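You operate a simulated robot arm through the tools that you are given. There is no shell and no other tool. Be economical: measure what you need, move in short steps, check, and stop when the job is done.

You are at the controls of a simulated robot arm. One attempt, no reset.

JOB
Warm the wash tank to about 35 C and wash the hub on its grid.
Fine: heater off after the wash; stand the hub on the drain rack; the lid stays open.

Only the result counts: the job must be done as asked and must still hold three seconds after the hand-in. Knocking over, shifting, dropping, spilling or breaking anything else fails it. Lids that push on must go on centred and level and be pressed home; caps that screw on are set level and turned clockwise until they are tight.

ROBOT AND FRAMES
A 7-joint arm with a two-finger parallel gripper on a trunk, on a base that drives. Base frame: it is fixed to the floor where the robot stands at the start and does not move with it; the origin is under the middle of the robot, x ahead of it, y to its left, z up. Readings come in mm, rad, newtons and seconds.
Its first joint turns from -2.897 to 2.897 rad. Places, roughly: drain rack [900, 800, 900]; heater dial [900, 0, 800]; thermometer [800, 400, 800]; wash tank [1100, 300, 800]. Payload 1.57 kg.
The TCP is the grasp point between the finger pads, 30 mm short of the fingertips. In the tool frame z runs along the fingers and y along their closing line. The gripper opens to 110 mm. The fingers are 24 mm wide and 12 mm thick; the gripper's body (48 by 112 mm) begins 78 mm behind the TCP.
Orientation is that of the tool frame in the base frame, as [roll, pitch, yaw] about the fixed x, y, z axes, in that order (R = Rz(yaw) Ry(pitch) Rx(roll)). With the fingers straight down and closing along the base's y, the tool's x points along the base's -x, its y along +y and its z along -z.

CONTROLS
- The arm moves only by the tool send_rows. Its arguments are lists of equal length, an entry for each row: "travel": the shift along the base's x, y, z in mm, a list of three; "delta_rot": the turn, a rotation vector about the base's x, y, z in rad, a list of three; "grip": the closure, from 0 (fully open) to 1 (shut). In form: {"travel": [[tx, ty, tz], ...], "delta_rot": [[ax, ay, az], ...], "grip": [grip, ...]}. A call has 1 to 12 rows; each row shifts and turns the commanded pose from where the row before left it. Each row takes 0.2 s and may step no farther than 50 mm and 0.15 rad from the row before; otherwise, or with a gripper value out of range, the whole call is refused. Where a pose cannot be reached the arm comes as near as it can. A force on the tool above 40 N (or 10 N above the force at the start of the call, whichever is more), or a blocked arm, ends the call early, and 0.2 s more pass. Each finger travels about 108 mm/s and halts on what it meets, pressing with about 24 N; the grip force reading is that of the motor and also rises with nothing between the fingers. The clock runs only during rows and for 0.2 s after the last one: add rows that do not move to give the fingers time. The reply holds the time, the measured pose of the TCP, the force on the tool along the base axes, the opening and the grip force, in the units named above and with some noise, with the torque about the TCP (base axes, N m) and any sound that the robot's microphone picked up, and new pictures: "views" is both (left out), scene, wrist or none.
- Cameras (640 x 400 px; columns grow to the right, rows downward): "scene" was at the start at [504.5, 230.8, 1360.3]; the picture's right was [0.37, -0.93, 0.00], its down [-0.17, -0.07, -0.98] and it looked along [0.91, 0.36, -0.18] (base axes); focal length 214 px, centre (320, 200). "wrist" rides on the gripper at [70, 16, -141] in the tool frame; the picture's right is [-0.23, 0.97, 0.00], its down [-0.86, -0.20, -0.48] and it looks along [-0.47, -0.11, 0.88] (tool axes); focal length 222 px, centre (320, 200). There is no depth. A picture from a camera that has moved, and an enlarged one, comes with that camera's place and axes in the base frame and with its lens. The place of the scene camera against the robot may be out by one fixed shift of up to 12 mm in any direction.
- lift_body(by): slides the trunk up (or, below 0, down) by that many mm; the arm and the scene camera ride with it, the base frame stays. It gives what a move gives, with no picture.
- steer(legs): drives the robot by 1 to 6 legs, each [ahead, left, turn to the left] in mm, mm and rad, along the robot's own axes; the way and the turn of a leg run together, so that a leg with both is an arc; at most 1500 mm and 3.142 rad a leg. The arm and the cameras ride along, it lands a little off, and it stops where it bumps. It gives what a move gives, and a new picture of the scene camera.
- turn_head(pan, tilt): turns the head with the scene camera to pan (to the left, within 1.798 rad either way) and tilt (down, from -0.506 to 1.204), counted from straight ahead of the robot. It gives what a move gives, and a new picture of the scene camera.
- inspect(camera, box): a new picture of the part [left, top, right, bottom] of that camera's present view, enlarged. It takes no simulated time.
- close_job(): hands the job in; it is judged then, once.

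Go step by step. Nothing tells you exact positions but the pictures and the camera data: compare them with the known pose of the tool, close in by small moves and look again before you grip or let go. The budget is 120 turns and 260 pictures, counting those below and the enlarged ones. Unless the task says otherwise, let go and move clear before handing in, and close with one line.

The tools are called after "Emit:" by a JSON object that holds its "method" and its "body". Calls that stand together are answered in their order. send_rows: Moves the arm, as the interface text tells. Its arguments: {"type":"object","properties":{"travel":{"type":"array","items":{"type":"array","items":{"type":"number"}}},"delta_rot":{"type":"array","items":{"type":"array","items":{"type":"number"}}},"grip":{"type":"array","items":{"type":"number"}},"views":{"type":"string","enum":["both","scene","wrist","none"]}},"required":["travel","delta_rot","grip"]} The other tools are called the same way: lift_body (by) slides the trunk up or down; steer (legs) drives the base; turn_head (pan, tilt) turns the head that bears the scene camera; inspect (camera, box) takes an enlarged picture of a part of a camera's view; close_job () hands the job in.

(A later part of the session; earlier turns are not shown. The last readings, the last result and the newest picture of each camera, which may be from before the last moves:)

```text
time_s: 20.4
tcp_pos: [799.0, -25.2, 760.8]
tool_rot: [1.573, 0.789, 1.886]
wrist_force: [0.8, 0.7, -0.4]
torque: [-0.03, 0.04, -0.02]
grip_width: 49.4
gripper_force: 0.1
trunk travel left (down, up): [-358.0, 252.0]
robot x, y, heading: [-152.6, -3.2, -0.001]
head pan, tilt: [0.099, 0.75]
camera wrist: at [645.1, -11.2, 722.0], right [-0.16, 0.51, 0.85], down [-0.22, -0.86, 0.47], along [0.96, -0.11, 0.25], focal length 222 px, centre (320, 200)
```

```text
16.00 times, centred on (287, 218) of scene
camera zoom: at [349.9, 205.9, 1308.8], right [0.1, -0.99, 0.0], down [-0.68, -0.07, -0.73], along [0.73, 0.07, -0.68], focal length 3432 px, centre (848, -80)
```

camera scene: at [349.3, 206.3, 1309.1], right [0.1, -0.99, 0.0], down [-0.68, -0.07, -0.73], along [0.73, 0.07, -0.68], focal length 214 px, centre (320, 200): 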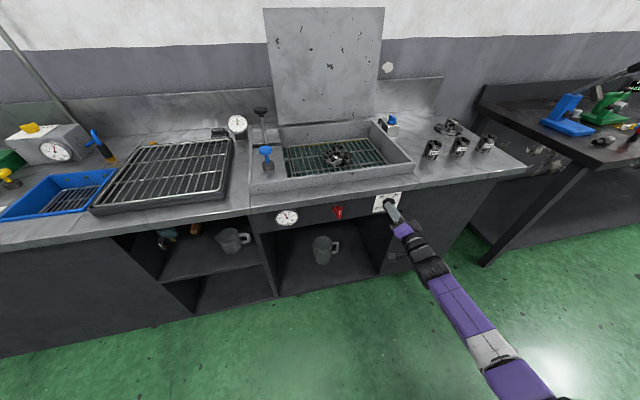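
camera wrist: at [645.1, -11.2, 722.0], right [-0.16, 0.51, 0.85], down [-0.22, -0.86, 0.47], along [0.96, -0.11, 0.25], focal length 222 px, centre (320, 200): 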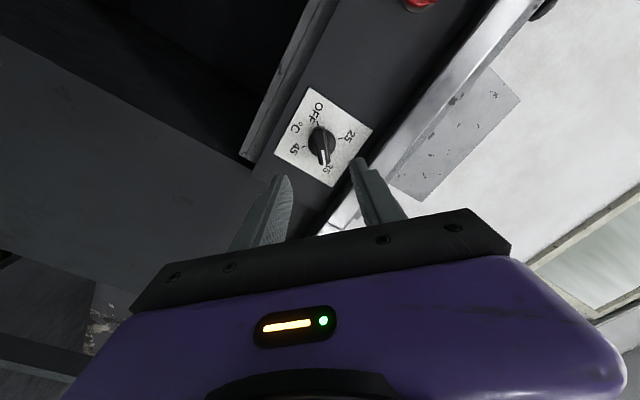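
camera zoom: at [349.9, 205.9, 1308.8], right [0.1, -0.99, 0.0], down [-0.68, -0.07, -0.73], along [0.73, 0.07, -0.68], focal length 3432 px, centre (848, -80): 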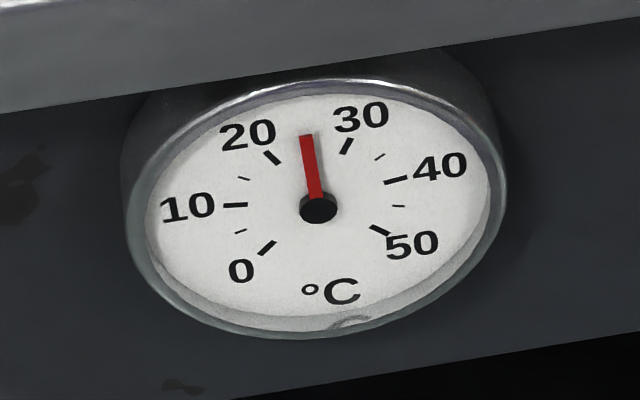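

The tank is already at about 25 °C and heating. I'll raise the arm, unroll it and pitch back down, aligned with the bench.

Emit:
{"method": "send_rows", "body": {"travel": [[-10, -3, 20], [-10, -3, 40], [-10, -3, 40], [-5, 0, 45], [0, 0, 45], [0, 0, 45], [0, 0, 40], [0, 0, 40], [0, 0, 40], [0, 0, 40], [0, 0, 20], [0, 0, 0]], "delta_rot": [[-0.125, -0.04, 0], [-0.125, -0.04, 0], [-0.125, -0.04, 0], [-0.125, -0.04, 0], [-0.125, -0.04, 0], [-0.125, -0.04, 0], [-0.043, 0.133, 0], [-0.043, 0.133, 0], [-0.043, 0.133, 0], [-0.043, 0.133, 0], [-0.043, 0.133, 0], [-0.043, 0.133, 0]], "grip": [0.55, 0.55, 0.55, 0.55, 0.55, 0.55, 0.55, 0.55, 0.55, 0.55, 0.55, 0.55], "views": "none"}}

Emit:
{"method": "send_rows", "body": {"travel": [[0, 0, 0], [0, 0, 0], [0, 0, 0], [0, 0, 0], [0, 0, 0]], "delta_rot": [[-0.043, 0.133, 0], [-0.043, 0.133, 0], [-0.043, 0.133, 0], [-0.043, 0.133, 0], [-0.043, 0.133, 0]], "grip": [0.55, 0.55, 0.55, 0.55, 0.55], "views": "both"}}

Emit:
{"method": "inspect", "body": {"camera": "scene", "box": [267, 205, 307, 230]}}

```text
time_s: 22.9
tcp_pos: [765.5, -37.0, 1178.1]
tool_rot: [-3.137, 0.726, -2.825]
wrist_force: [-0.2, 0.8, -0.7]
torque: [0.01, 0.03, 0.05]
grip_width: 49.4
gripper_force: 0.1
trunk travel left (down, up): [-358.0, 252.0]
robot x, y, heading: [-150.1, 0.4, 0.005]
head pan, tilt: [0.099, 0.75]
```

```text
time_s: 24.1
tcp_pos: [764.6, -37.7, 1177.7]
tool_rot: [-3.139, 0.027, -2.826]
wrist_force: [-0.5, -0.5, -0.4]
torque: [0.01, -0.05, 0.01]
grip_width: 49.3
gripper_force: 0.0
trunk travel left (down, up): [-358.0, 252.0]
robot x, y, heading: [-151.6, -2.7, 0.004]
head pan, tilt: [0.099, 0.75]
camera scene: at [349.8, 205.3, 1308.9], right [0.1, -0.99, 0.0], down [-0.68, -0.07, -0.73], along [0.73, 0.07, -0.68], focal length 214 px, centre (320, 200)
camera wrist: at [688.3, -45.0, 1316.1], right [-0.09, 1.0, 0.0], down [0.86, 0.07, 0.5], along [0.5, 0.05, -0.86], focal length 222 px, centre (320, 200)
```

scene: 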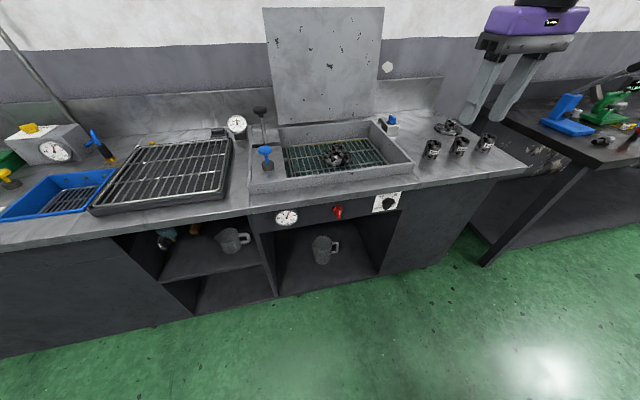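
wrist: 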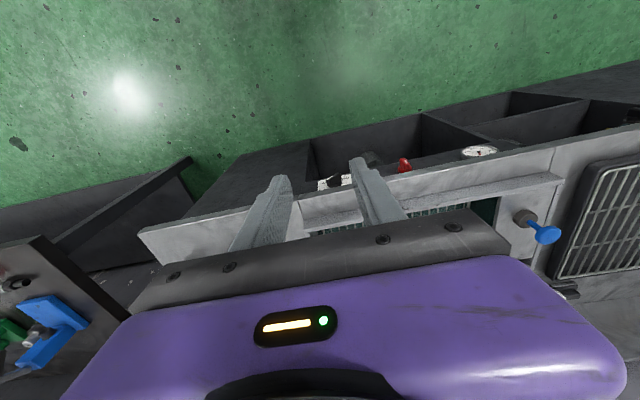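

```text
16.00 times, centred on (287, 218) of scene
camera zoom: at [349.8, 205.3, 1308.9], right [0.1, -0.99, 0.0], down [-0.68, -0.07, -0.73], along [0.73, 0.07, -0.68], focal length 3432 px, centre (848, -80)
```

zoom: 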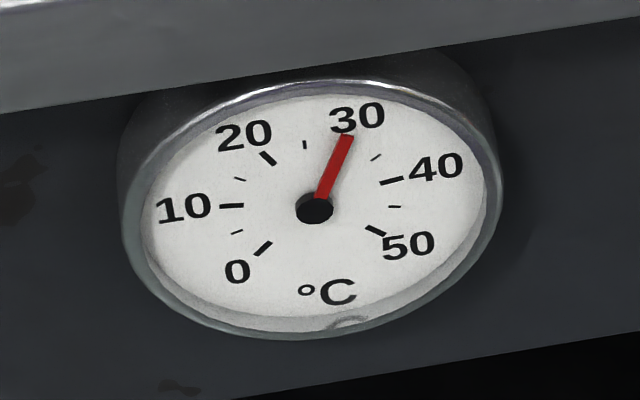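

The tank is at 30 °C. The lever knob is near [1039, 466, 1051], so I'll retract the arm and drive to a spot facing the bench from where lever, hub and rack are all in reach.

Emit:
{"method": "send_rows", "body": {"travel": [[-46, 0, 0], [-46, 0, 0], [-46, 0, 0], [-46, 0, 0], [-46, 0, 0]], "delta_rot": [[0, 0, 0], [0, 0, 0], [0, 0, 0], [0, 0, 0], [0, 0, 0]], "grip": [0.55, 0.55, 0.55, 0.55, 0.55], "views": "none"}}

Emit:
{"method": "steer", "body": {"legs": [[0, 0, 0.313], [370, 76, 0]]}}

```text
time_s: 25.4
tcp_pos: [533.9, -35.5, 1178.3]
tool_rot: [-3.14, 0.03, -2.826]
wrist_force: [0.1, 0.0, 0.0]
torque: [-0.02, 0.02, 0.02]
grip_width: 49.5
gripper_force: 0.1
trunk travel left (down, up): [-358.0, 252.0]
robot x, y, heading: [-148.1, -1.8, 0.003]
head pan, tilt: [0.099, 0.75]
```

```text
time_s: 28.7
tcp_pos: [838.6, 366.6, 1178.5]
tool_rot: [-3.14, 0.03, -2.507]
wrist_force: [0.7, 0.8, -0.2]
torque: [-0.03, 0.02, -0.02]
grip_width: 49.5
gripper_force: 0.0
trunk travel left (down, up): [-358.0, 252.0]
robot x, y, heading: [176.6, 188.6, 0.317]
head pan, tilt: [0.099, 0.75]
camera scene: at [586.4, 541.7, 1308.9], right [0.41, -0.91, 0.0], down [-0.62, -0.28, -0.73], along [0.67, 0.3, -0.68], focal length 214 px, centre (320, 200)
```

scene: 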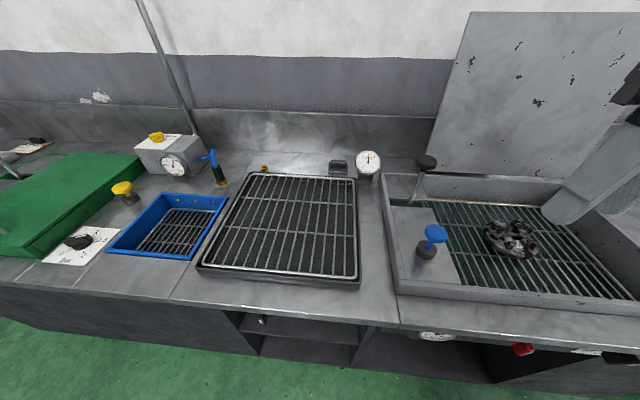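

The drive went well. I'll go 90 mm further and look at the lever from here.

Emit:
{"method": "steer", "body": {"legs": [[90, 0, 0]]}}

Emit:
{"method": "inspect", "body": {"camera": "scene", "box": [350, 120, 570, 300]}}

Emit:
{"method": "inspect", "body": {"camera": "scene", "box": [400, 320, 480, 360]}}

```text
time_s: 29.8
tcp_pos: [922.5, 394.1, 1177.7]
tool_rot: [-3.138, 0.031, -2.51]
wrist_force: [-0.3, 0.0, 0.1]
torque: [0.05, -0.01, 0.01]
grip_width: 49.5
gripper_force: 0.0
trunk travel left (down, up): [-358.0, 252.0]
robot x, y, heading: [262.1, 211.8, 0.32]
head pan, tilt: [0.099, 0.75]
camera scene: at [669.9, 569.1, 1308.9], right [0.41, -0.91, 0.0], down [-0.62, -0.28, -0.73], along [0.67, 0.3, -0.68], focal length 214 px, centre (320, 200)
```

scene: 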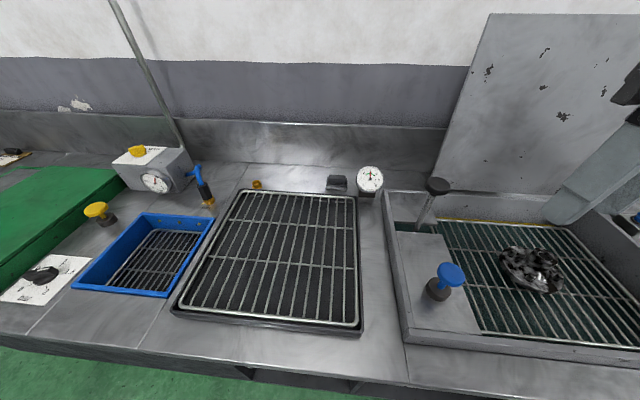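

```text
2.22 times, centred on (460, 210) of scene
camera zoom: at [669.9, 569.1, 1308.9], right [0.41, -0.91, 0.0], down [-0.62, -0.28, -0.73], along [0.67, 0.3, -0.68], focal length 477 px, centre (9, 178)
```

zoom: 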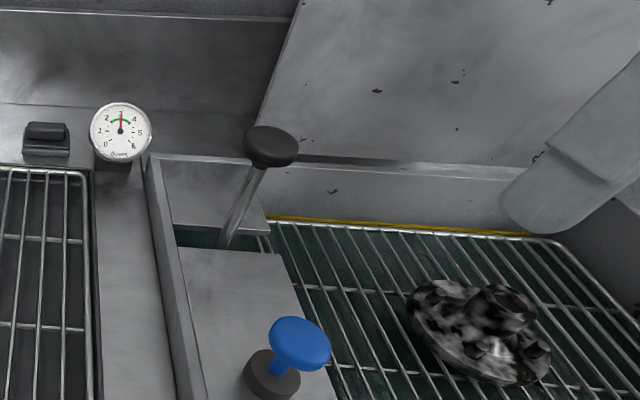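

```text
8.00 times, centred on (440, 340) of scene
camera zoom: at [669.9, 569.1, 1308.9], right [0.41, -0.91, 0.0], down [-0.62, -0.28, -0.73], along [0.67, 0.3, -0.68], focal length 1716 px, centre (-640, -920)
```

zoom: 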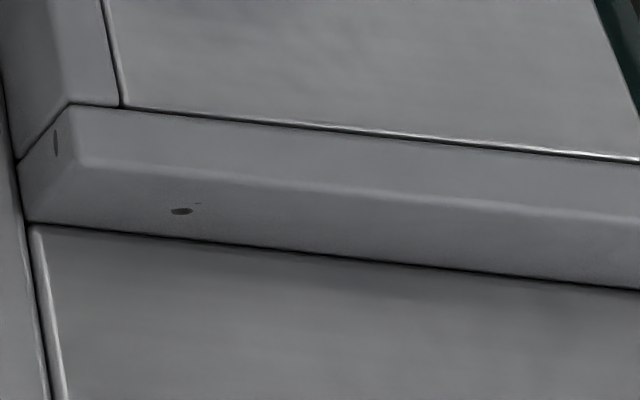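

The lever knob is at about [1083, 488, 1030] and the hub boss top at about [1120, 218, 885]. Before washing I'll back up briefly to read the thermometer.

Emit:
{"method": "steer", "body": {"legs": [[-350, 0, 0]]}}

```text
time_s: 32.1
tcp_pos: [586.7, 283.5, 1177.9]
tool_rot: [3.141, 0.029, -2.511]
wrist_force: [-1.0, -0.1, 0.4]
torque: [-0.02, -0.01, 0.0]
grip_width: 49.5
gripper_force: 0.1
trunk travel left (down, up): [-358.0, 252.0]
robot x, y, heading: [-74.9, 108.1, 0.32]
head pan, tilt: [0.099, 0.75]
camera scene: at [334.0, 458.1, 1308.9], right [0.4, -0.91, 0.0], down [-0.62, -0.28, -0.73], along [0.67, 0.3, -0.68], focal length 214 px, centre (320, 200)
```

scene: 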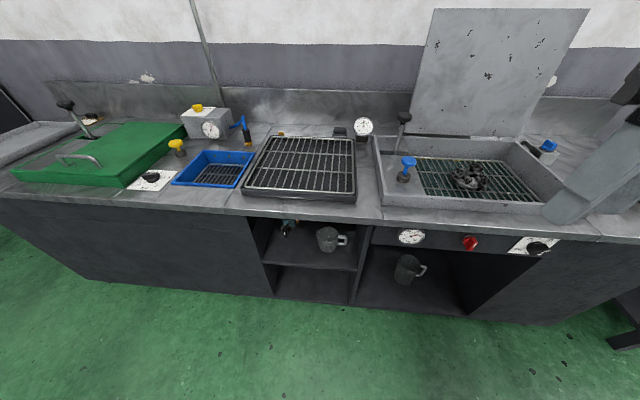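

Emit:
{"method": "inspect", "body": {"camera": "scene", "box": [390, 225, 430, 250]}}

Emit:
{"method": "inspect", "body": {"camera": "scene", "box": [360, 100, 580, 220]}}

Emit:
{"method": "inspect", "body": {"camera": "scene", "box": [230, 110, 400, 210]}}

```text
16.00 times, centred on (410, 238) of scene
camera zoom: at [334.0, 458.1, 1308.9], right [0.4, -0.91, 0.0], down [-0.62, -0.28, -0.73], along [0.67, 0.3, -0.68], focal length 3432 px, centre (-1120, -400)
```

zoom: 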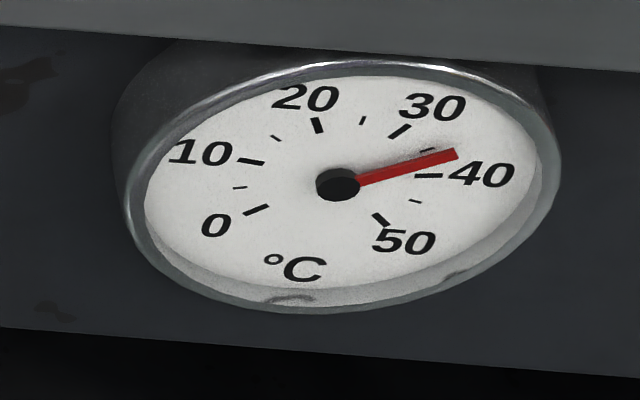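

```text
2.91 times, centred on (470, 160) of scene
camera zoom: at [334.0, 458.1, 1308.9], right [0.4, -0.91, 0.0], down [-0.62, -0.28, -0.73], along [0.67, 0.3, -0.68], focal length 624 px, centre (-116, 316)
```

zoom: 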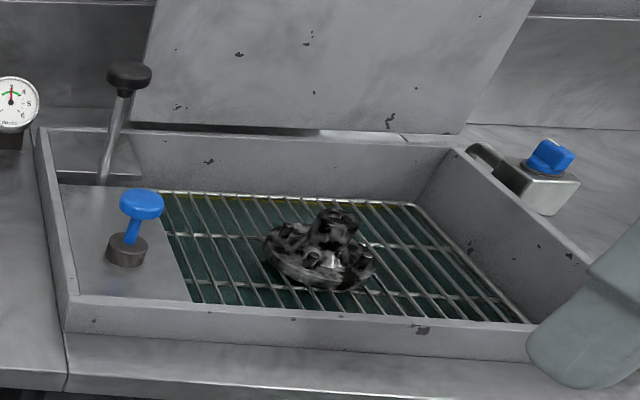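

```text
3.76 times, centred on (315, 160) of scene
camera zoom: at [334.0, 458.1, 1308.9], right [0.4, -0.91, 0.0], down [-0.62, -0.28, -0.73], along [0.67, 0.3, -0.68], focal length 807 px, centre (339, 351)
```

zoom: 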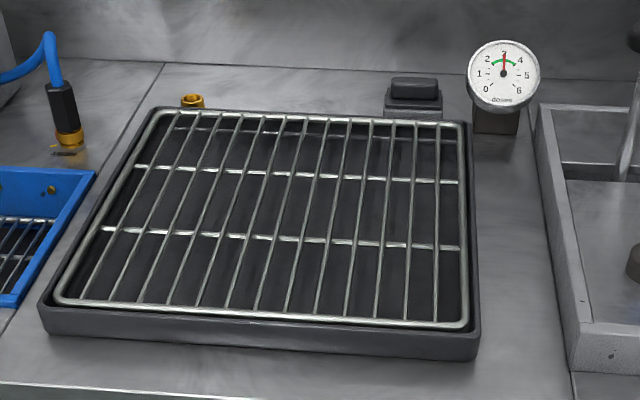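

The thermometer reads roughly 36–37 °C. I'll wait a bit to see whether it settles, and check the dial.

Emit:
{"method": "send_rows", "body": {"travel": [[0, 0, 0], [0, 0, 0], [0, 0, 0], [0, 0, 0], [0, 0, 0], [0, 0, 0], [0, 0, 0], [0, 0, 0], [0, 0, 0], [0, 0, 0], [0, 0, 0], [0, 0, 0]], "delta_rot": [[0, 0, -0.1], [0, 0, -0.1], [0, 0, -0.1], [0, 0, 0], [0, 0, 0], [0, 0, 0], [0, 0, 0], [0, 0, 0], [0, 0, 0], [0, 0, 0], [0, 0, 0], [0, 0, 0]], "grip": [0.3, 0.3, 0.3, 0.3, 0.3, 0.3, 0.3, 0.3, 0.3, 0.3, 0.3, 0.3], "views": "none"}}

Emit:
{"method": "inspect", "body": {"camera": "scene", "box": [390, 225, 430, 250]}}

Emit:
{"method": "inspect", "body": {"camera": "scene", "box": [500, 225, 560, 265]}}

```text
time_s: 34.7
tcp_pos: [587.2, 283.0, 1178.2]
tool_rot: [3.142, 0.03, -2.811]
wrist_force: [-1.5, -0.1, 0.1]
torque: [0.01, 0.03, 0.0]
grip_width: 76.9
gripper_force: 0.1
trunk travel left (down, up): [-358.0, 252.0]
robot x, y, heading: [-77.8, 104.0, 0.317]
head pan, tilt: [0.099, 0.75]
```

```text
16.00 times, centred on (410, 238) of scene
camera zoom: at [334.1, 458.1, 1308.9], right [0.4, -0.91, 0.0], down [-0.62, -0.28, -0.73], along [0.67, 0.3, -0.68], focal length 3432 px, centre (-1120, -400)
```

zoom: 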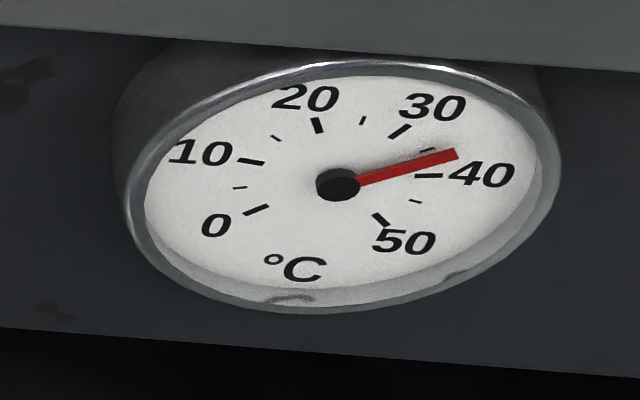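

```text
10.00 times, centred on (530, 245) of scene
camera zoom: at [334.1, 458.1, 1308.9], right [0.4, -0.91, 0.0], down [-0.62, -0.28, -0.73], along [0.67, 0.3, -0.68], focal length 2145 px, centre (-1780, -250)
```

zoom: 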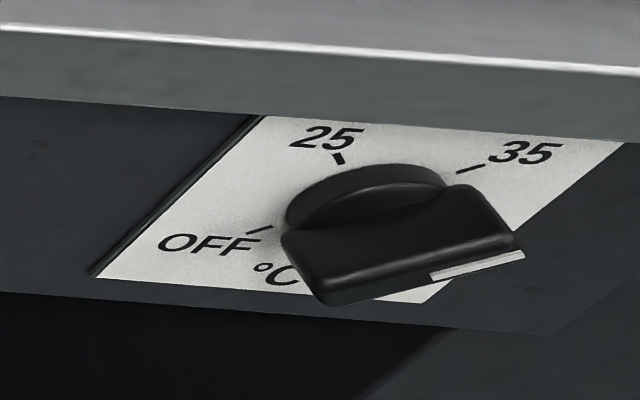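

The temperature is steady at about 35 °C; the pointer's small offset from the tick is parallax. I'll return to the bench and position above the lever knob.

Emit:
{"method": "steer", "body": {"legs": [[350, 0, 0]]}}

```text
time_s: 37.0
tcp_pos: [914.3, 384.6, 1177.8]
tool_rot: [-3.14, 0.03, -2.816]
wrist_force: [-0.2, 0.0, -0.3]
torque: [0.02, 0.01, 0.0]
grip_width: 77.2
gripper_force: 0.1
trunk travel left (down, up): [-358.0, 252.0]
robot x, y, heading: [248.7, 211.3, 0.312]
head pan, tilt: [0.099, 0.75]
camera scene: at [663.2, 562.1, 1308.9], right [0.4, -0.92, 0.0], down [-0.63, -0.27, -0.73], along [0.67, 0.29, -0.68], focal length 214 px, centre (320, 200)
```

scene: 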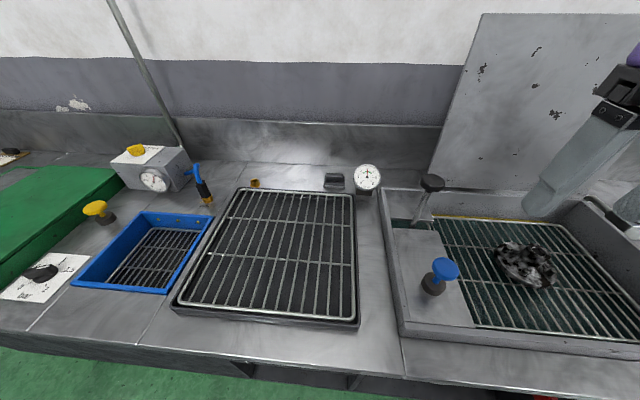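

Moving above the lever knob.

Emit:
{"method": "send_rows", "body": {"travel": [[33.8, 20.7, -9.6], [33.8, 20.7, -9.6], [33.8, 20.7, -9.6], [33.8, 20.7, -9.6], [30, 18, -9.6]], "delta_rot": [[0, 0, 0], [0, 0, 0], [0, 0, 0], [0, 0, 0], [0, 0, 0]], "grip": [0.3, 0.3, 0.3, 0.3, 0.3], "views": "both"}}

Emit:
{"method": "inspect", "body": {"camera": "scene", "box": [350, 80, 530, 260]}}

```text
time_s: 38.1
tcp_pos: [1082.5, 486.9, 1131.2]
tool_rot: [-3.14, 0.03, -2.817]
wrist_force: [1.3, -0.9, 0.1]
torque: [0.01, -0.03, -0.02]
grip_width: 77.1
gripper_force: 0.0
trunk travel left (down, up): [-358.0, 252.0]
robot x, y, heading: [250.6, 211.0, 0.311]
head pan, tilt: [0.099, 0.75]
camera scene: at [663.1, 561.7, 1309.1], right [0.4, -0.92, 0.0], down [-0.63, -0.27, -0.73], along [0.67, 0.29, -0.68], focal length 214 px, centre (320, 200)
camera wrist: at [1006.0, 478.6, 1269.6], right [-0.1, 1.0, 0.0], down [0.86, 0.08, 0.5], along [0.5, 0.05, -0.86], focal length 222 px, centre (320, 200)
```

scene: 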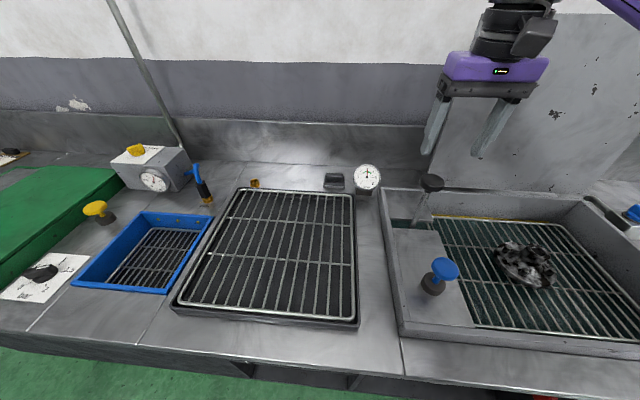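
wrist: 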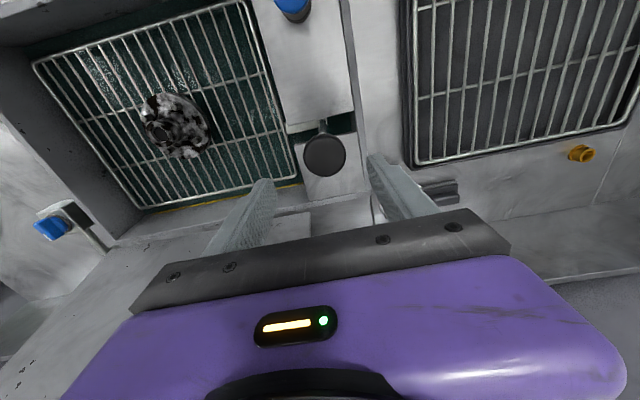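

```text
2.22 times, centred on (440, 170) of scene
camera zoom: at [663.1, 561.7, 1309.1], right [0.4, -0.92, 0.0], down [-0.63, -0.27, -0.73], along [0.67, 0.29, -0.68], focal length 477 px, centre (53, 267)
```

zoom: 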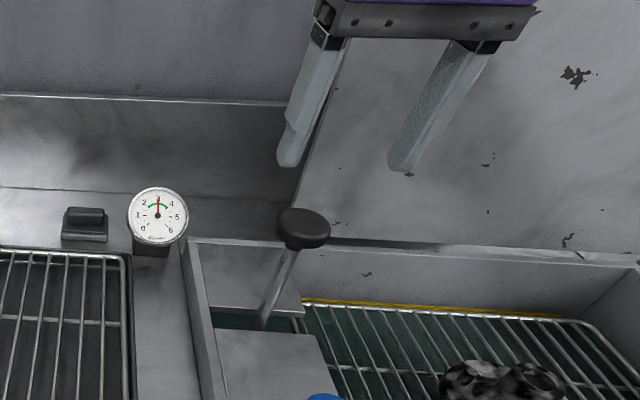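

The gripper is centred over the knob on its vertical rod. I'll descend and grip it.

Emit:
{"method": "send_rows", "body": {"travel": [[0, 1, -40], [0, 1, -40], [0, 0, -20], [0, 0, 0], [0, 0, 0], [0, 0, 0]], "delta_rot": [[0, 0, 0], [0, 0, 0], [0, 0, 0], [0, 0, 0], [0, 0, 0], [0, 0, 0]], "grip": [0.3, 0.3, 0.3, 1, 1, 1], "views": "both"}}

Emit:
{"method": "inspect", "body": {"camera": "scene", "box": [350, 80, 530, 260]}}

```text
time_s: 39.5
tcp_pos: [1081.6, 489.8, 1030.6]
tool_rot: [-3.14, 0.029, -2.815]
wrist_force: [-1.1, -0.4, -4.6]
torque: [0.66, -1.02, -0.07]
grip_width: 47.6
gripper_force: 44.6
trunk travel left (down, up): [-358.0, 252.0]
robot x, y, heading: [253.5, 214.6, 0.313]
head pan, tilt: [0.099, 0.75]
camera scene: at [663.2, 562.2, 1308.8], right [0.4, -0.92, 0.0], down [-0.63, -0.27, -0.73], along [0.67, 0.29, -0.68], focal length 214 px, centre (320, 200)
camera wrist: at [1004.6, 482.1, 1169.4], right [-0.1, 1.0, 0.0], down [0.86, 0.08, 0.5], along [0.5, 0.05, -0.86], focal length 222 px, centre (320, 200)
```

scene: 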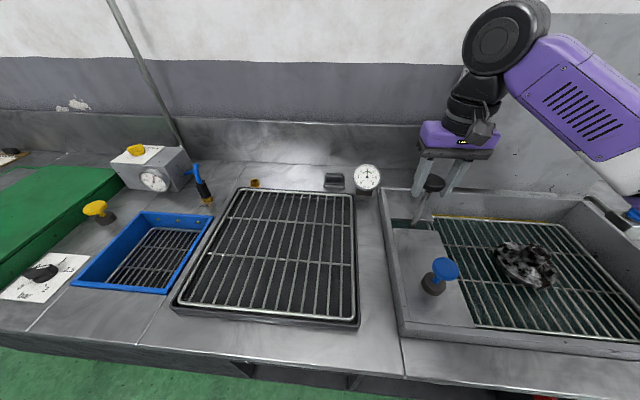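
wrist: 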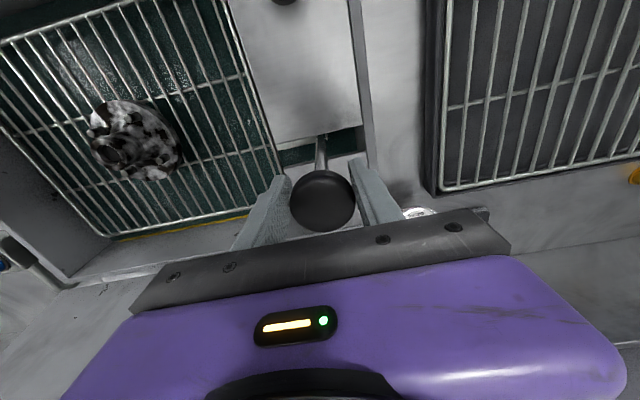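

```text
2.22 times, centred on (440, 170) of scene
camera zoom: at [663.2, 562.2, 1308.8], right [0.4, -0.92, 0.0], down [-0.63, -0.27, -0.73], along [0.67, 0.29, -0.68], focal length 477 px, centre (53, 267)
```

zoom: 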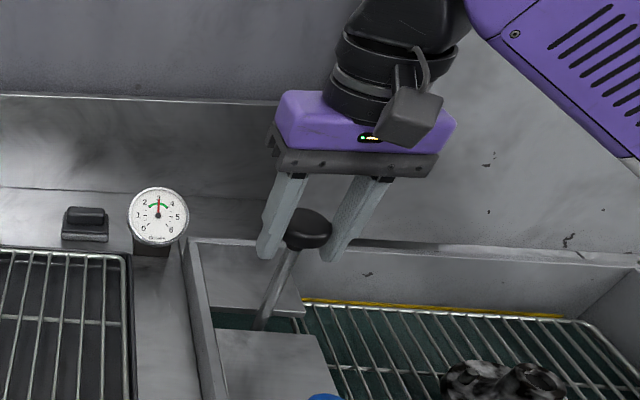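

The knob is gripped at 47.6 mm. I'll try pushing it down gently.

Emit:
{"method": "send_rows", "body": {"travel": [[0, 0, -8], [0, 0, -8], [0, 0, -8]], "delta_rot": [[0, 0, 0], [0, 0, 0], [0, 0, 0]], "grip": [1, 1, 1], "views": "scene"}}

Emit:
{"method": "inspect", "body": {"camera": "scene", "box": [380, 170, 640, 360]}}

```text
time_s: 40.4
tcp_pos: [1081.6, 489.2, 1006.0]
tool_rot: [-3.141, 0.03, -2.816]
wrist_force: [-1.4, 2.8, 5.4]
torque: [0.71, -0.18, 0.02]
grip_width: 47.6
gripper_force: 44.7
trunk travel left (down, up): [-358.0, 252.0]
robot x, y, heading: [247.5, 212.1, 0.316]
head pan, tilt: [0.099, 0.75]
camera scene: at [662.9, 562.2, 1309.0], right [0.4, -0.92, 0.0], down [-0.62, -0.27, -0.73], along [0.67, 0.29, -0.68], focal length 214 px, centre (320, 200)
```

scene: 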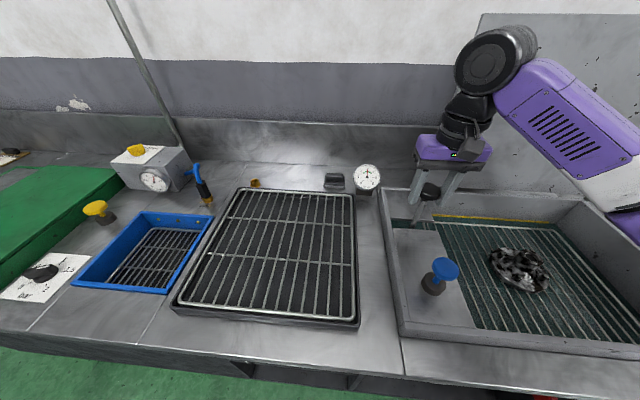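

```text
2.11 times, centred on (510, 265) of scene
camera zoom: at [662.9, 562.2, 1309.0], right [0.4, -0.92, 0.0], down [-0.62, -0.27, -0.73], along [0.67, 0.29, -0.68], focal length 452 px, centre (-80, 63)
```

zoom: 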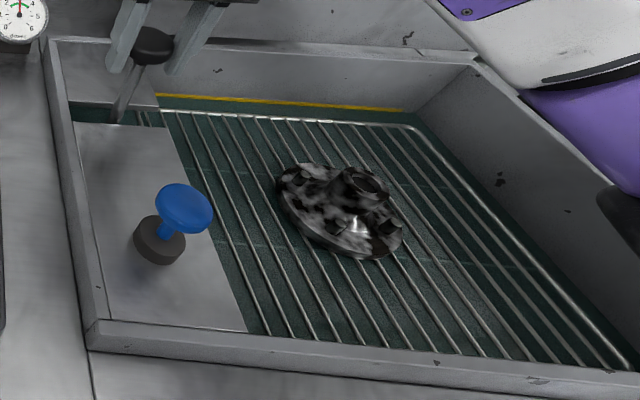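

The grid goes down with the rod into the water. I'll continue until it bottoms out.

Emit:
{"method": "send_rows", "body": {"travel": [[0, 0, -8], [0, 0, -8], [0, 0, -8], [0, 0, -8], [0, 0, -8], [0, 0, -8]], "delta_rot": [[0, 0, 0], [0, 0, 0], [0, 0, 0], [0, 0, 0], [0, 0, 0], [0, 0, 0]], "grip": [1, 1, 1, 1, 1, 1], "views": "scene"}}

Emit:
{"method": "inspect", "body": {"camera": "scene", "box": [380, 170, 640, 360]}}

```text
time_s: 41.8
tcp_pos: [1081.3, 490.1, 957.4]
tool_rot: [-3.139, 0.03, -2.814]
wrist_force: [9.1, 11.7, 8.6]
torque: [0.63, -0.63, 0.21]
grip_width: 47.8
gripper_force: 45.1
trunk travel left (down, up): [-358.0, 252.0]
robot x, y, heading: [251.7, 209.7, 0.312]
head pan, tilt: [0.099, 0.75]
camera scene: at [663.2, 562.4, 1308.9], right [0.4, -0.92, 0.0], down [-0.63, -0.27, -0.73], along [0.67, 0.29, -0.68], focal length 214 px, centre (320, 200)
```

scene: 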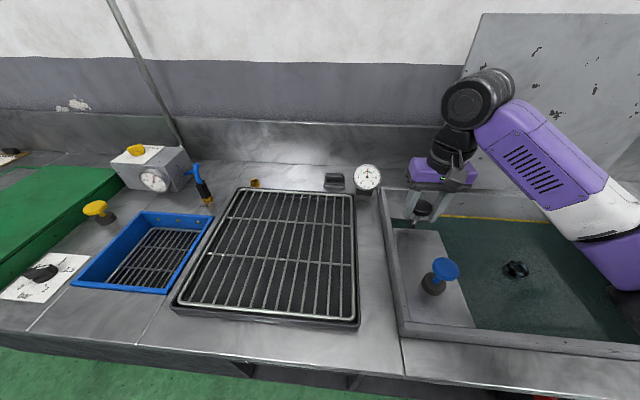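

```text
2.11 times, centred on (510, 265) of scene
camera zoom: at [663.2, 562.4, 1308.9], right [0.4, -0.92, 0.0], down [-0.63, -0.27, -0.73], along [0.67, 0.29, -0.68], focal length 452 px, centre (-80, 63)
```

zoom: 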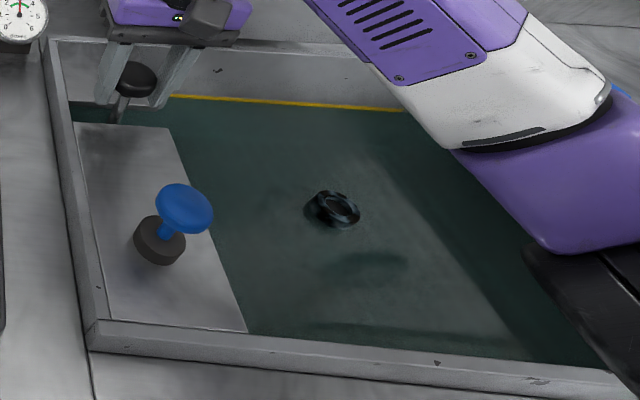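

The hub is nearly under. I'll go further in small steps.

Emit:
{"method": "send_rows", "body": {"travel": [[0, 0, -6], [0, 0, -6], [0, 0, -6], [0, 0, -6]], "delta_rot": [[0, 0, 0], [0, 0, 0], [0, 0, 0], [0, 0, 0]], "grip": [1, 1, 1, 1], "views": "both"}}

Emit:
{"method": "inspect", "body": {"camera": "scene", "box": [380, 100, 640, 360]}}

```text
time_s: 42.8
tcp_pos: [1081.5, 488.8, 933.8]
tool_rot: [-3.14, 0.032, -2.816]
wrist_force: [18.4, 18.0, 10.5]
torque: [0.02, 0.21, -0.12]
grip_width: 47.5
gripper_force: 44.6
trunk travel left (down, up): [-358.0, 252.0]
robot x, y, heading: [253.4, 212.3, 0.31]
head pan, tilt: [0.099, 0.75]
heard: click
camera scene: at [663.4, 562.6, 1308.7], right [0.4, -0.92, 0.0], down [-0.63, -0.27, -0.73], along [0.67, 0.29, -0.68], focal length 214 px, centre (320, 200)
camera wrist: at [1004.2, 481.7, 1071.8], right [-0.1, 1.0, 0.01], down [0.86, 0.08, 0.51], along [0.5, 0.05, -0.86], focal length 222 px, centre (320, 200)
```

scene: 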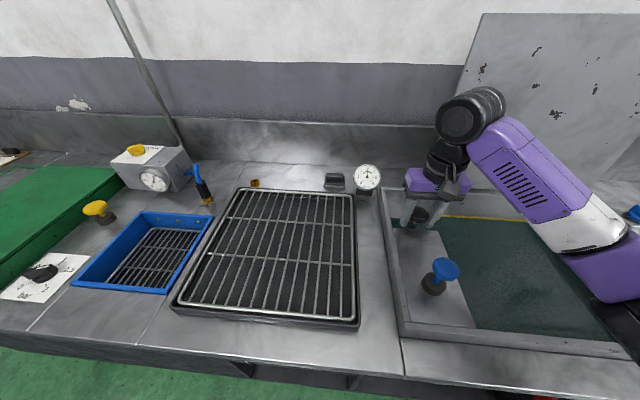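
wrist: 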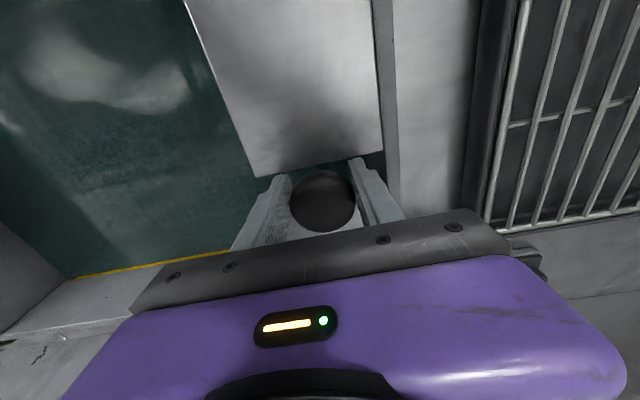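

```text
1.54 times, centred on (510, 230) of scene
camera zoom: at [663.4, 562.6, 1308.7], right [0.4, -0.92, 0.0], down [-0.63, -0.27, -0.73], along [0.67, 0.29, -0.68], focal length 330 px, centre (28, 154)
```

zoom: 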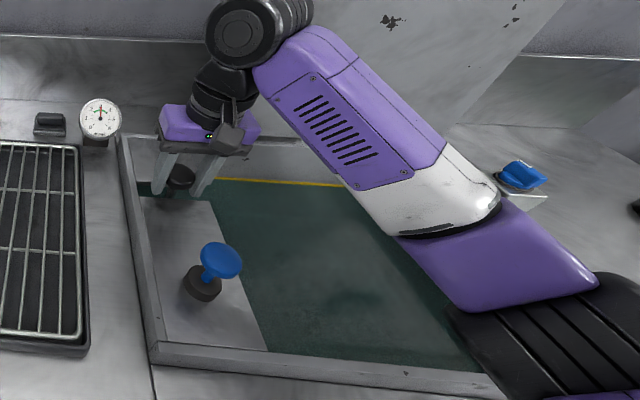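

I heard a click and the hub is fully submerged. I'll hold here and listen.

Emit:
{"method": "send_rows", "body": {"travel": [[1.5, 1.5, 0], [0, 0, 0], [0, 0, 0], [0, 0, 0], [0, 0, 0], [0, 0, 0], [0, 0, 0], [0, 0, 0], [0, 0, 0], [0, 0, 0], [0, 0, 0], [0, 0, 0]], "delta_rot": [[0, 0, 0], [0, 0, 0], [0, 0, 0], [0, 0, 0], [0, 0, 0], [0, 0, 0], [0, 0, 0], [0, 0, 0], [0, 0, 0], [0, 0, 0], [0, 0, 0], [0, 0, 0]], "grip": [1, 1, 1, 1, 1, 1, 1, 1, 1, 1, 1, 1], "views": "scene"}}

```text
time_s: 45.4
tcp_pos: [1081.6, 490.0, 934.2]
tool_rot: [-3.139, 0.029, -2.816]
wrist_force: [-16.4, -8.6, 9.4]
torque: [-0.02, 0.82, 0.02]
grip_width: 47.7
gripper_force: 45.5
trunk travel left (down, up): [-358.0, 252.0]
robot x, y, heading: [251.8, 212.5, 0.311]
head pan, tilt: [0.099, 0.75]
camera scene: at [662.5, 561.8, 1309.3], right [0.4, -0.92, 0.0], down [-0.62, -0.27, -0.73], along [0.67, 0.29, -0.68], focal length 214 px, centre (320, 200)
```

scene: 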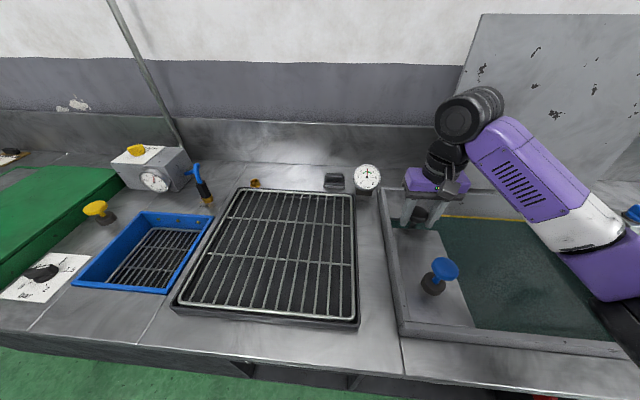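

Next I'll shift back slightly and test whether this is the bottom stop, then keep it submerged a while longer.

Emit:
{"method": "send_rows", "body": {"travel": [[-0.7, -0.5, -3], [0, 0, -3], [0, 0, 0], [0, 0, 0], [0, 0, 0], [0, 0, 0], [0, 0, 0], [0, 0, 0], [0, 0, 0], [0, 0, 0], [0, 0, 0], [0, 0, 0]], "delta_rot": [[0, 0, 0], [0, 0, 0], [0, 0, 0], [0, 0, 0], [0, 0, 0], [0, 0, 0], [0, 0, 0], [0, 0, 0], [0, 0, 0], [0, 0, 0], [0, 0, 0], [0, 0, 0]], "grip": [1, 1, 1, 1, 1, 1, 1, 1, 1, 1, 1, 1], "views": "wrist"}}

```text
time_s: 48.0
tcp_pos: [1080.9, 489.0, 929.9]
tool_rot: [-3.139, 0.032, -2.815]
wrist_force: [6.3, 2.8, 32.8]
torque: [0.67, -0.53, -0.09]
grip_width: 47.6
gripper_force: 45.1
trunk travel left (down, up): [-358.0, 252.0]
robot x, y, heading: [250.7, 213.2, 0.31]
head pan, tilt: [0.099, 0.75]
camera wrist: at [1004.5, 482.0, 1067.6], right [-0.1, 1.0, 0.01], down [0.86, 0.08, 0.51], along [0.5, 0.05, -0.86], focal length 222 px, centre (320, 200)
```

wrist: 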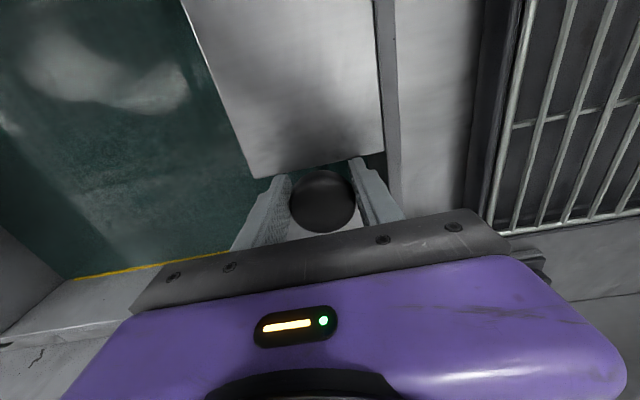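

That is the bottom stop. I'll raise it smoothly and see whether the hub is clean.

Emit:
{"method": "send_rows", "body": {"travel": [[0, 0, 8], [0, 0, 8], [0, 0, 8], [0, 0, 8], [0, 0, 8], [0, 0, 8], [0, 0, 8], [0, 0, 8], [0, 0, 8], [0, 0, 8], [0, 0, 8], [0, 0, 8]], "delta_rot": [[0, 0, 0], [0, 0, 0], [0, 0, 0], [0, 0, 0], [0, 0, 0], [0, 0, 0], [0, 0, 0], [0, 0, 0], [0, 0, 0], [0, 0, 0], [0, 0, 0], [0, 0, 0]], "grip": [1, 1, 1, 1, 1, 1, 1, 1, 1, 1, 1, 1], "views": "scene"}}

Emit:
{"method": "inspect", "body": {"camera": "scene", "box": [380, 170, 640, 360]}}

```text
time_s: 50.5
tcp_pos: [1080.8, 487.4, 1023.6]
tool_rot: [-3.138, 0.028, -2.817]
wrist_force: [7.2, 3.7, 3.0]
torque: [0.82, 0.07, 0.23]
grip_width: 47.6
gripper_force: 45.3
trunk travel left (down, up): [-358.0, 252.0]
robot x, y, heading: [250.5, 211.3, 0.314]
head pan, tilt: [0.099, 0.75]
camera scene: at [663.3, 562.2, 1308.9], right [0.4, -0.92, 0.0], down [-0.63, -0.27, -0.73], along [0.67, 0.29, -0.68], focal length 214 px, centre (320, 200)
```

scene: 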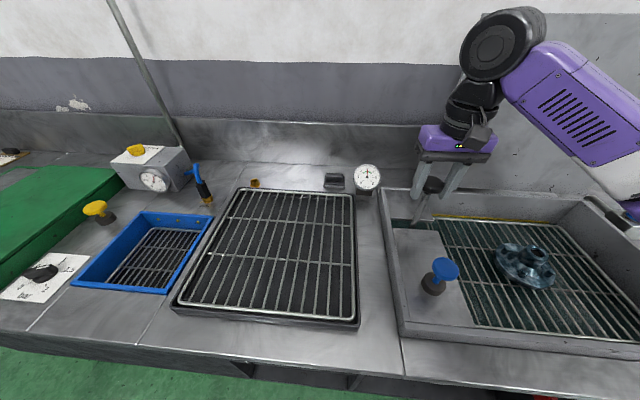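

```text
2.11 times, centred on (510, 265) of scene
camera zoom: at [663.3, 562.2, 1308.9], right [0.4, -0.92, 0.0], down [-0.63, -0.27, -0.73], along [0.67, 0.29, -0.68], focal length 452 px, centre (-80, 63)
```

zoom: 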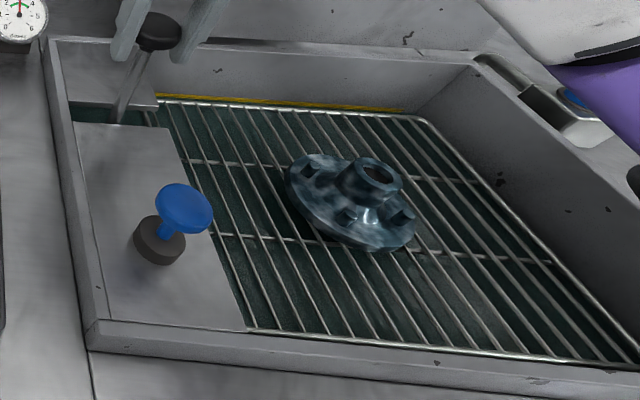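

The grime is gone and the hub looks wet and bluish. I'll raise the last 8 mm and look closer before releasing.

Emit:
{"method": "send_rows", "body": {"travel": [[0, 0, 4], [0, 0, 3], [0, 0, 0]], "delta_rot": [[0, 0, 0], [0, 0, 0], [0, 0, 0]], "grip": [1, 1, 1], "views": "none"}}

Emit:
{"method": "inspect", "body": {"camera": "scene", "box": [485, 230, 565, 300]}}

```text
time_s: 51.4
tcp_pos: [1080.6, 489.3, 1029.1]
tool_rot: [-3.139, 0.029, -2.816]
wrist_force: [6.5, 3.7, -10.3]
torque: [0.69, -0.86, 0.22]
grip_width: 47.9
gripper_force: 44.5
trunk travel left (down, up): [-358.0, 252.0]
robot x, y, heading: [253.8, 211.9, 0.311]
head pan, tilt: [0.099, 0.75]
```

```text
5.71 times, centred on (525, 265) of scene
camera zoom: at [663.6, 562.3, 1308.5], right [0.4, -0.92, 0.0], down [-0.63, -0.27, -0.73], along [0.67, 0.29, -0.68], focal length 1226 px, centre (-851, -171)
```

zoom: 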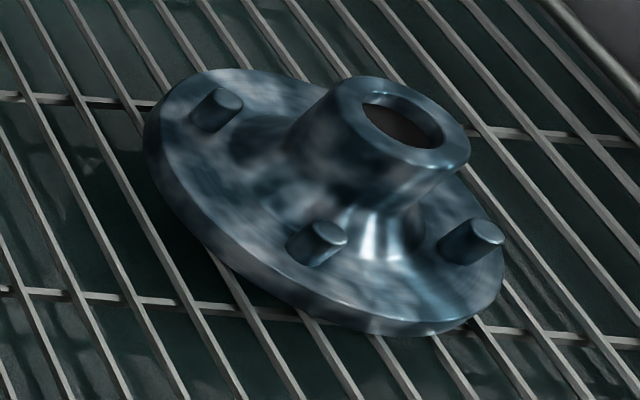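

To be sure, I'll do one more short dunk and compare.

Emit:
{"method": "send_rows", "body": {"travel": [[0, 0, -10], [0, 0, -12], [0, 0, -12], [0, 0, -12], [0, 0, -12], [0, 0, -12], [0, 0, -12], [0, 0, -12], [0, 0, -5], [0, 0, 0], [0, 0, 0], [0, 0, 0]], "delta_rot": [[0, 0, 0], [0, 0, 0], [0, 0, 0], [0, 0, 0], [0, 0, 0], [0, 0, 0], [0, 0, 0], [0, 0, 0], [0, 0, 0], [0, 0, 0], [0, 0, 0], [0, 0, 0]], "grip": [1, 1, 1, 1, 1, 1, 1, 1, 1, 1, 1, 1], "views": "none"}}

Emit:
{"method": "send_rows", "body": {"travel": [[0, 0, 0], [0, 0, 0], [0, 0, 0], [0, 0, 10], [0, 0, 12], [0, 0, 12], [0, 0, 12], [0, 0, 12], [0, 0, 12], [0, 0, 12], [0, 0, 10], [0, 0, 7]], "delta_rot": [[0, 0, 0], [0, 0, 0], [0, 0, 0], [0, 0, 0], [0, 0, 0], [0, 0, 0], [0, 0, 0], [0, 0, 0], [0, 0, 0], [0, 0, 0], [0, 0, 0], [0, 0, 0]], "grip": [1, 1, 1, 1, 1, 1, 1, 1, 1, 1, 1, 1], "views": "scene"}}

Emit:
{"method": "inspect", "body": {"camera": "scene", "box": [485, 230, 565, 300]}}

```text
time_s: 54.0
tcp_pos: [1081.6, 489.6, 933.2]
tool_rot: [-3.139, 0.029, -2.817]
wrist_force: [4.1, -7.3, 10.6]
torque: [0.34, -0.26, 0.02]
grip_width: 47.4
gripper_force: 44.9
trunk travel left (down, up): [-358.0, 252.0]
robot x, y, heading: [254.3, 211.5, 0.316]
head pan, tilt: [0.099, 0.75]
heard: click
```

```text
time_s: 56.5
tcp_pos: [1079.0, 488.8, 1028.9]
tool_rot: [-3.14, 0.027, -2.817]
wrist_force: [-2.2, -7.7, -15.7]
torque: [0.71, -0.81, -0.09]
grip_width: 47.9
gripper_force: 44.9
trunk travel left (down, up): [-358.0, 252.0]
robot x, y, heading: [250.1, 210.8, 0.315]
head pan, tilt: [0.099, 0.75]
camera scene: at [663.6, 562.1, 1308.3], right [0.4, -0.92, 0.0], down [-0.63, -0.27, -0.73], along [0.67, 0.29, -0.68], focal length 214 px, centre (320, 200)
```

scene: 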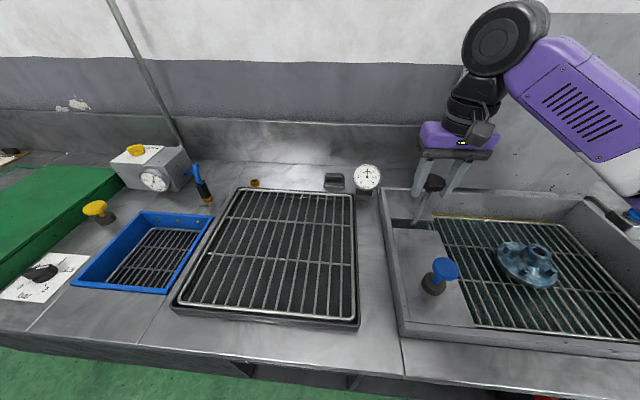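

```text
5.71 times, centred on (525, 265) of scene
camera zoom: at [663.6, 562.1, 1308.3], right [0.4, -0.92, 0.0], down [-0.63, -0.27, -0.73], along [0.67, 0.29, -0.68], focal length 1226 px, centre (-851, -171)
```

zoom: 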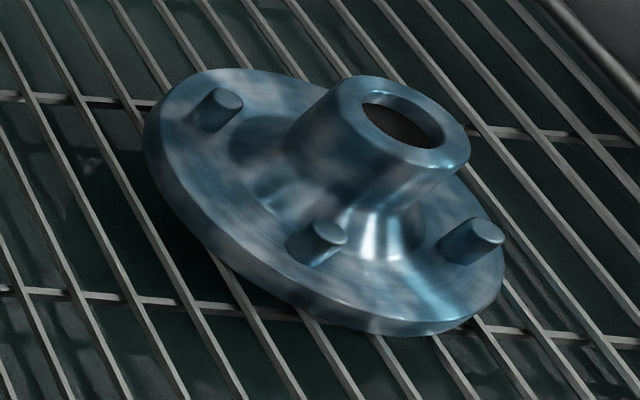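

It is noticeably brighter, so washing is progressive. I'll soak it longer.

Emit:
{"method": "send_rows", "body": {"travel": [[0, 0, -10], [0, 0, -12], [0, 0, -12], [0, 0, -12], [0, 0, -12], [0, 0, -12], [0, 0, -12], [0, 0, -12], [0, 0, -5], [0, 0, 0], [0, 0, 0], [0, 0, 0]], "delta_rot": [[0, 0, 0], [0, 0, 0], [0, 0, 0], [0, 0, 0], [0, 0, 0], [0, 0, 0], [0, 0, 0], [0, 0, 0], [0, 0, 0], [0, 0, 0], [0, 0, 0], [0, 0, 0]], "grip": [1, 1, 1, 1, 1, 1, 1, 1, 1, 1, 1, 1], "views": "none"}}

Emit:
{"method": "send_rows", "body": {"travel": [[0, 0, 0], [0, 0, 0], [0, 0, 0], [0, 0, 0], [0, 0, 0], [0, 0, 0], [0, 0, 0], [0, 0, 0], [0, 0, 0], [0, 0, 0], [0, 0, 0], [0, 0, 0]], "delta_rot": [[0, 0, 0], [0, 0, 0], [0, 0, 0], [0, 0, 0], [0, 0, 0], [0, 0, 0], [0, 0, 0], [0, 0, 0], [0, 0, 0], [0, 0, 0], [0, 0, 0], [0, 0, 0]], "grip": [1, 1, 1, 1, 1, 1, 1, 1, 1, 1, 1, 1], "views": "none"}}

Emit:
{"method": "send_rows", "body": {"travel": [[0, 0, 0], [0, 0, 0], [0, 0, 0], [0, 0, 0], [0, 0, 0], [0, 0, 0], [0, 0, 0], [0, 0, 0], [0, 0, 0], [0, 0, 0], [0, 0, 0], [0, 0, 0]], "delta_rot": [[0, 0, 0], [0, 0, 0], [0, 0, 0], [0, 0, 0], [0, 0, 0], [0, 0, 0], [0, 0, 0], [0, 0, 0], [0, 0, 0], [0, 0, 0], [0, 0, 0], [0, 0, 0]], "grip": [1, 1, 1, 1, 1, 1, 1, 1, 1, 1, 1, 1], "views": "none"}}

Emit:
{"method": "send_rows", "body": {"travel": [[0, 0, 0], [0, 0, 0], [0, 0, 0], [0, 0, 10], [0, 0, 12], [0, 0, 12], [0, 0, 12], [0, 0, 12], [0, 0, 12], [0, 0, 12], [0, 0, 10], [0, 0, 7]], "delta_rot": [[0, 0, 0], [0, 0, 0], [0, 0, 0], [0, 0, 0], [0, 0, 0], [0, 0, 0], [0, 0, 0], [0, 0, 0], [0, 0, 0], [0, 0, 0], [0, 0, 0], [0, 0, 0]], "grip": [1, 1, 1, 1, 1, 1, 1, 1, 1, 1, 1, 1], "views": "none"}}

Emit:
{"method": "inspect", "body": {"camera": "scene", "box": [485, 230, 565, 300]}}

```text
time_s: 59.1
tcp_pos: [1080.9, 489.4, 932.1]
tool_rot: [-3.138, 0.029, -2.816]
wrist_force: [-3.4, -9.4, 9.3]
torque: [0.86, -0.81, -0.29]
grip_width: 47.7
gripper_force: 45.1
trunk travel left (down, up): [-358.0, 252.0]
robot x, y, heading: [252.3, 208.1, 0.312]
head pan, tilt: [0.099, 0.75]
heard: click
```

```text
time_s: 61.8
tcp_pos: [1079.7, 489.9, 932.1]
tool_rot: [-3.138, 0.03, -2.815]
wrist_force: [-1.4, -12.6, 10.1]
torque: [0.19, 0.24, 0.03]
grip_width: 47.7
gripper_force: 45.3
trunk travel left (down, up): [-358.0, 252.0]
robot x, y, heading: [251.6, 212.5, 0.309]
head pan, tilt: [0.099, 0.75]
```

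```text
time_s: 64.3
tcp_pos: [1081.0, 489.2, 933.0]
tool_rot: [-3.139, 0.031, -2.817]
wrist_force: [-2.9, -12.9, 11.5]
torque: [0.31, 0.05, -0.13]
grip_width: 47.7
gripper_force: 44.7
trunk travel left (down, up): [-358.0, 252.0]
robot x, y, heading: [253.2, 210.9, 0.311]
head pan, tilt: [0.099, 0.75]
```

```text
time_s: 67.0
tcp_pos: [1080.4, 489.6, 1029.5]
tool_rot: [-3.138, 0.028, -2.818]
wrist_force: [2.2, -8.2, -14.3]
torque: [0.65, -0.88, -0.14]
grip_width: 47.6
gripper_force: 45.1
trunk travel left (down, up): [-358.0, 252.0]
robot x, y, heading: [252.9, 210.8, 0.314]
head pan, tilt: [0.099, 0.75]
```

```text
5.71 times, centred on (525, 265) of scene
camera zoom: at [663.6, 561.9, 1308.4], right [0.4, -0.92, 0.0], down [-0.63, -0.27, -0.73], along [0.67, 0.29, -0.68], focal length 1226 px, centre (-851, -171)
```

zoom: 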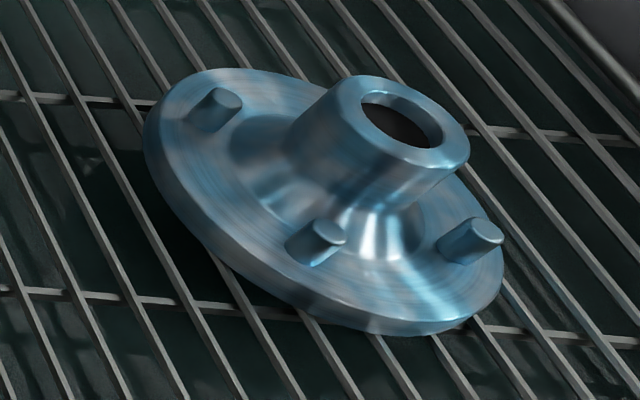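

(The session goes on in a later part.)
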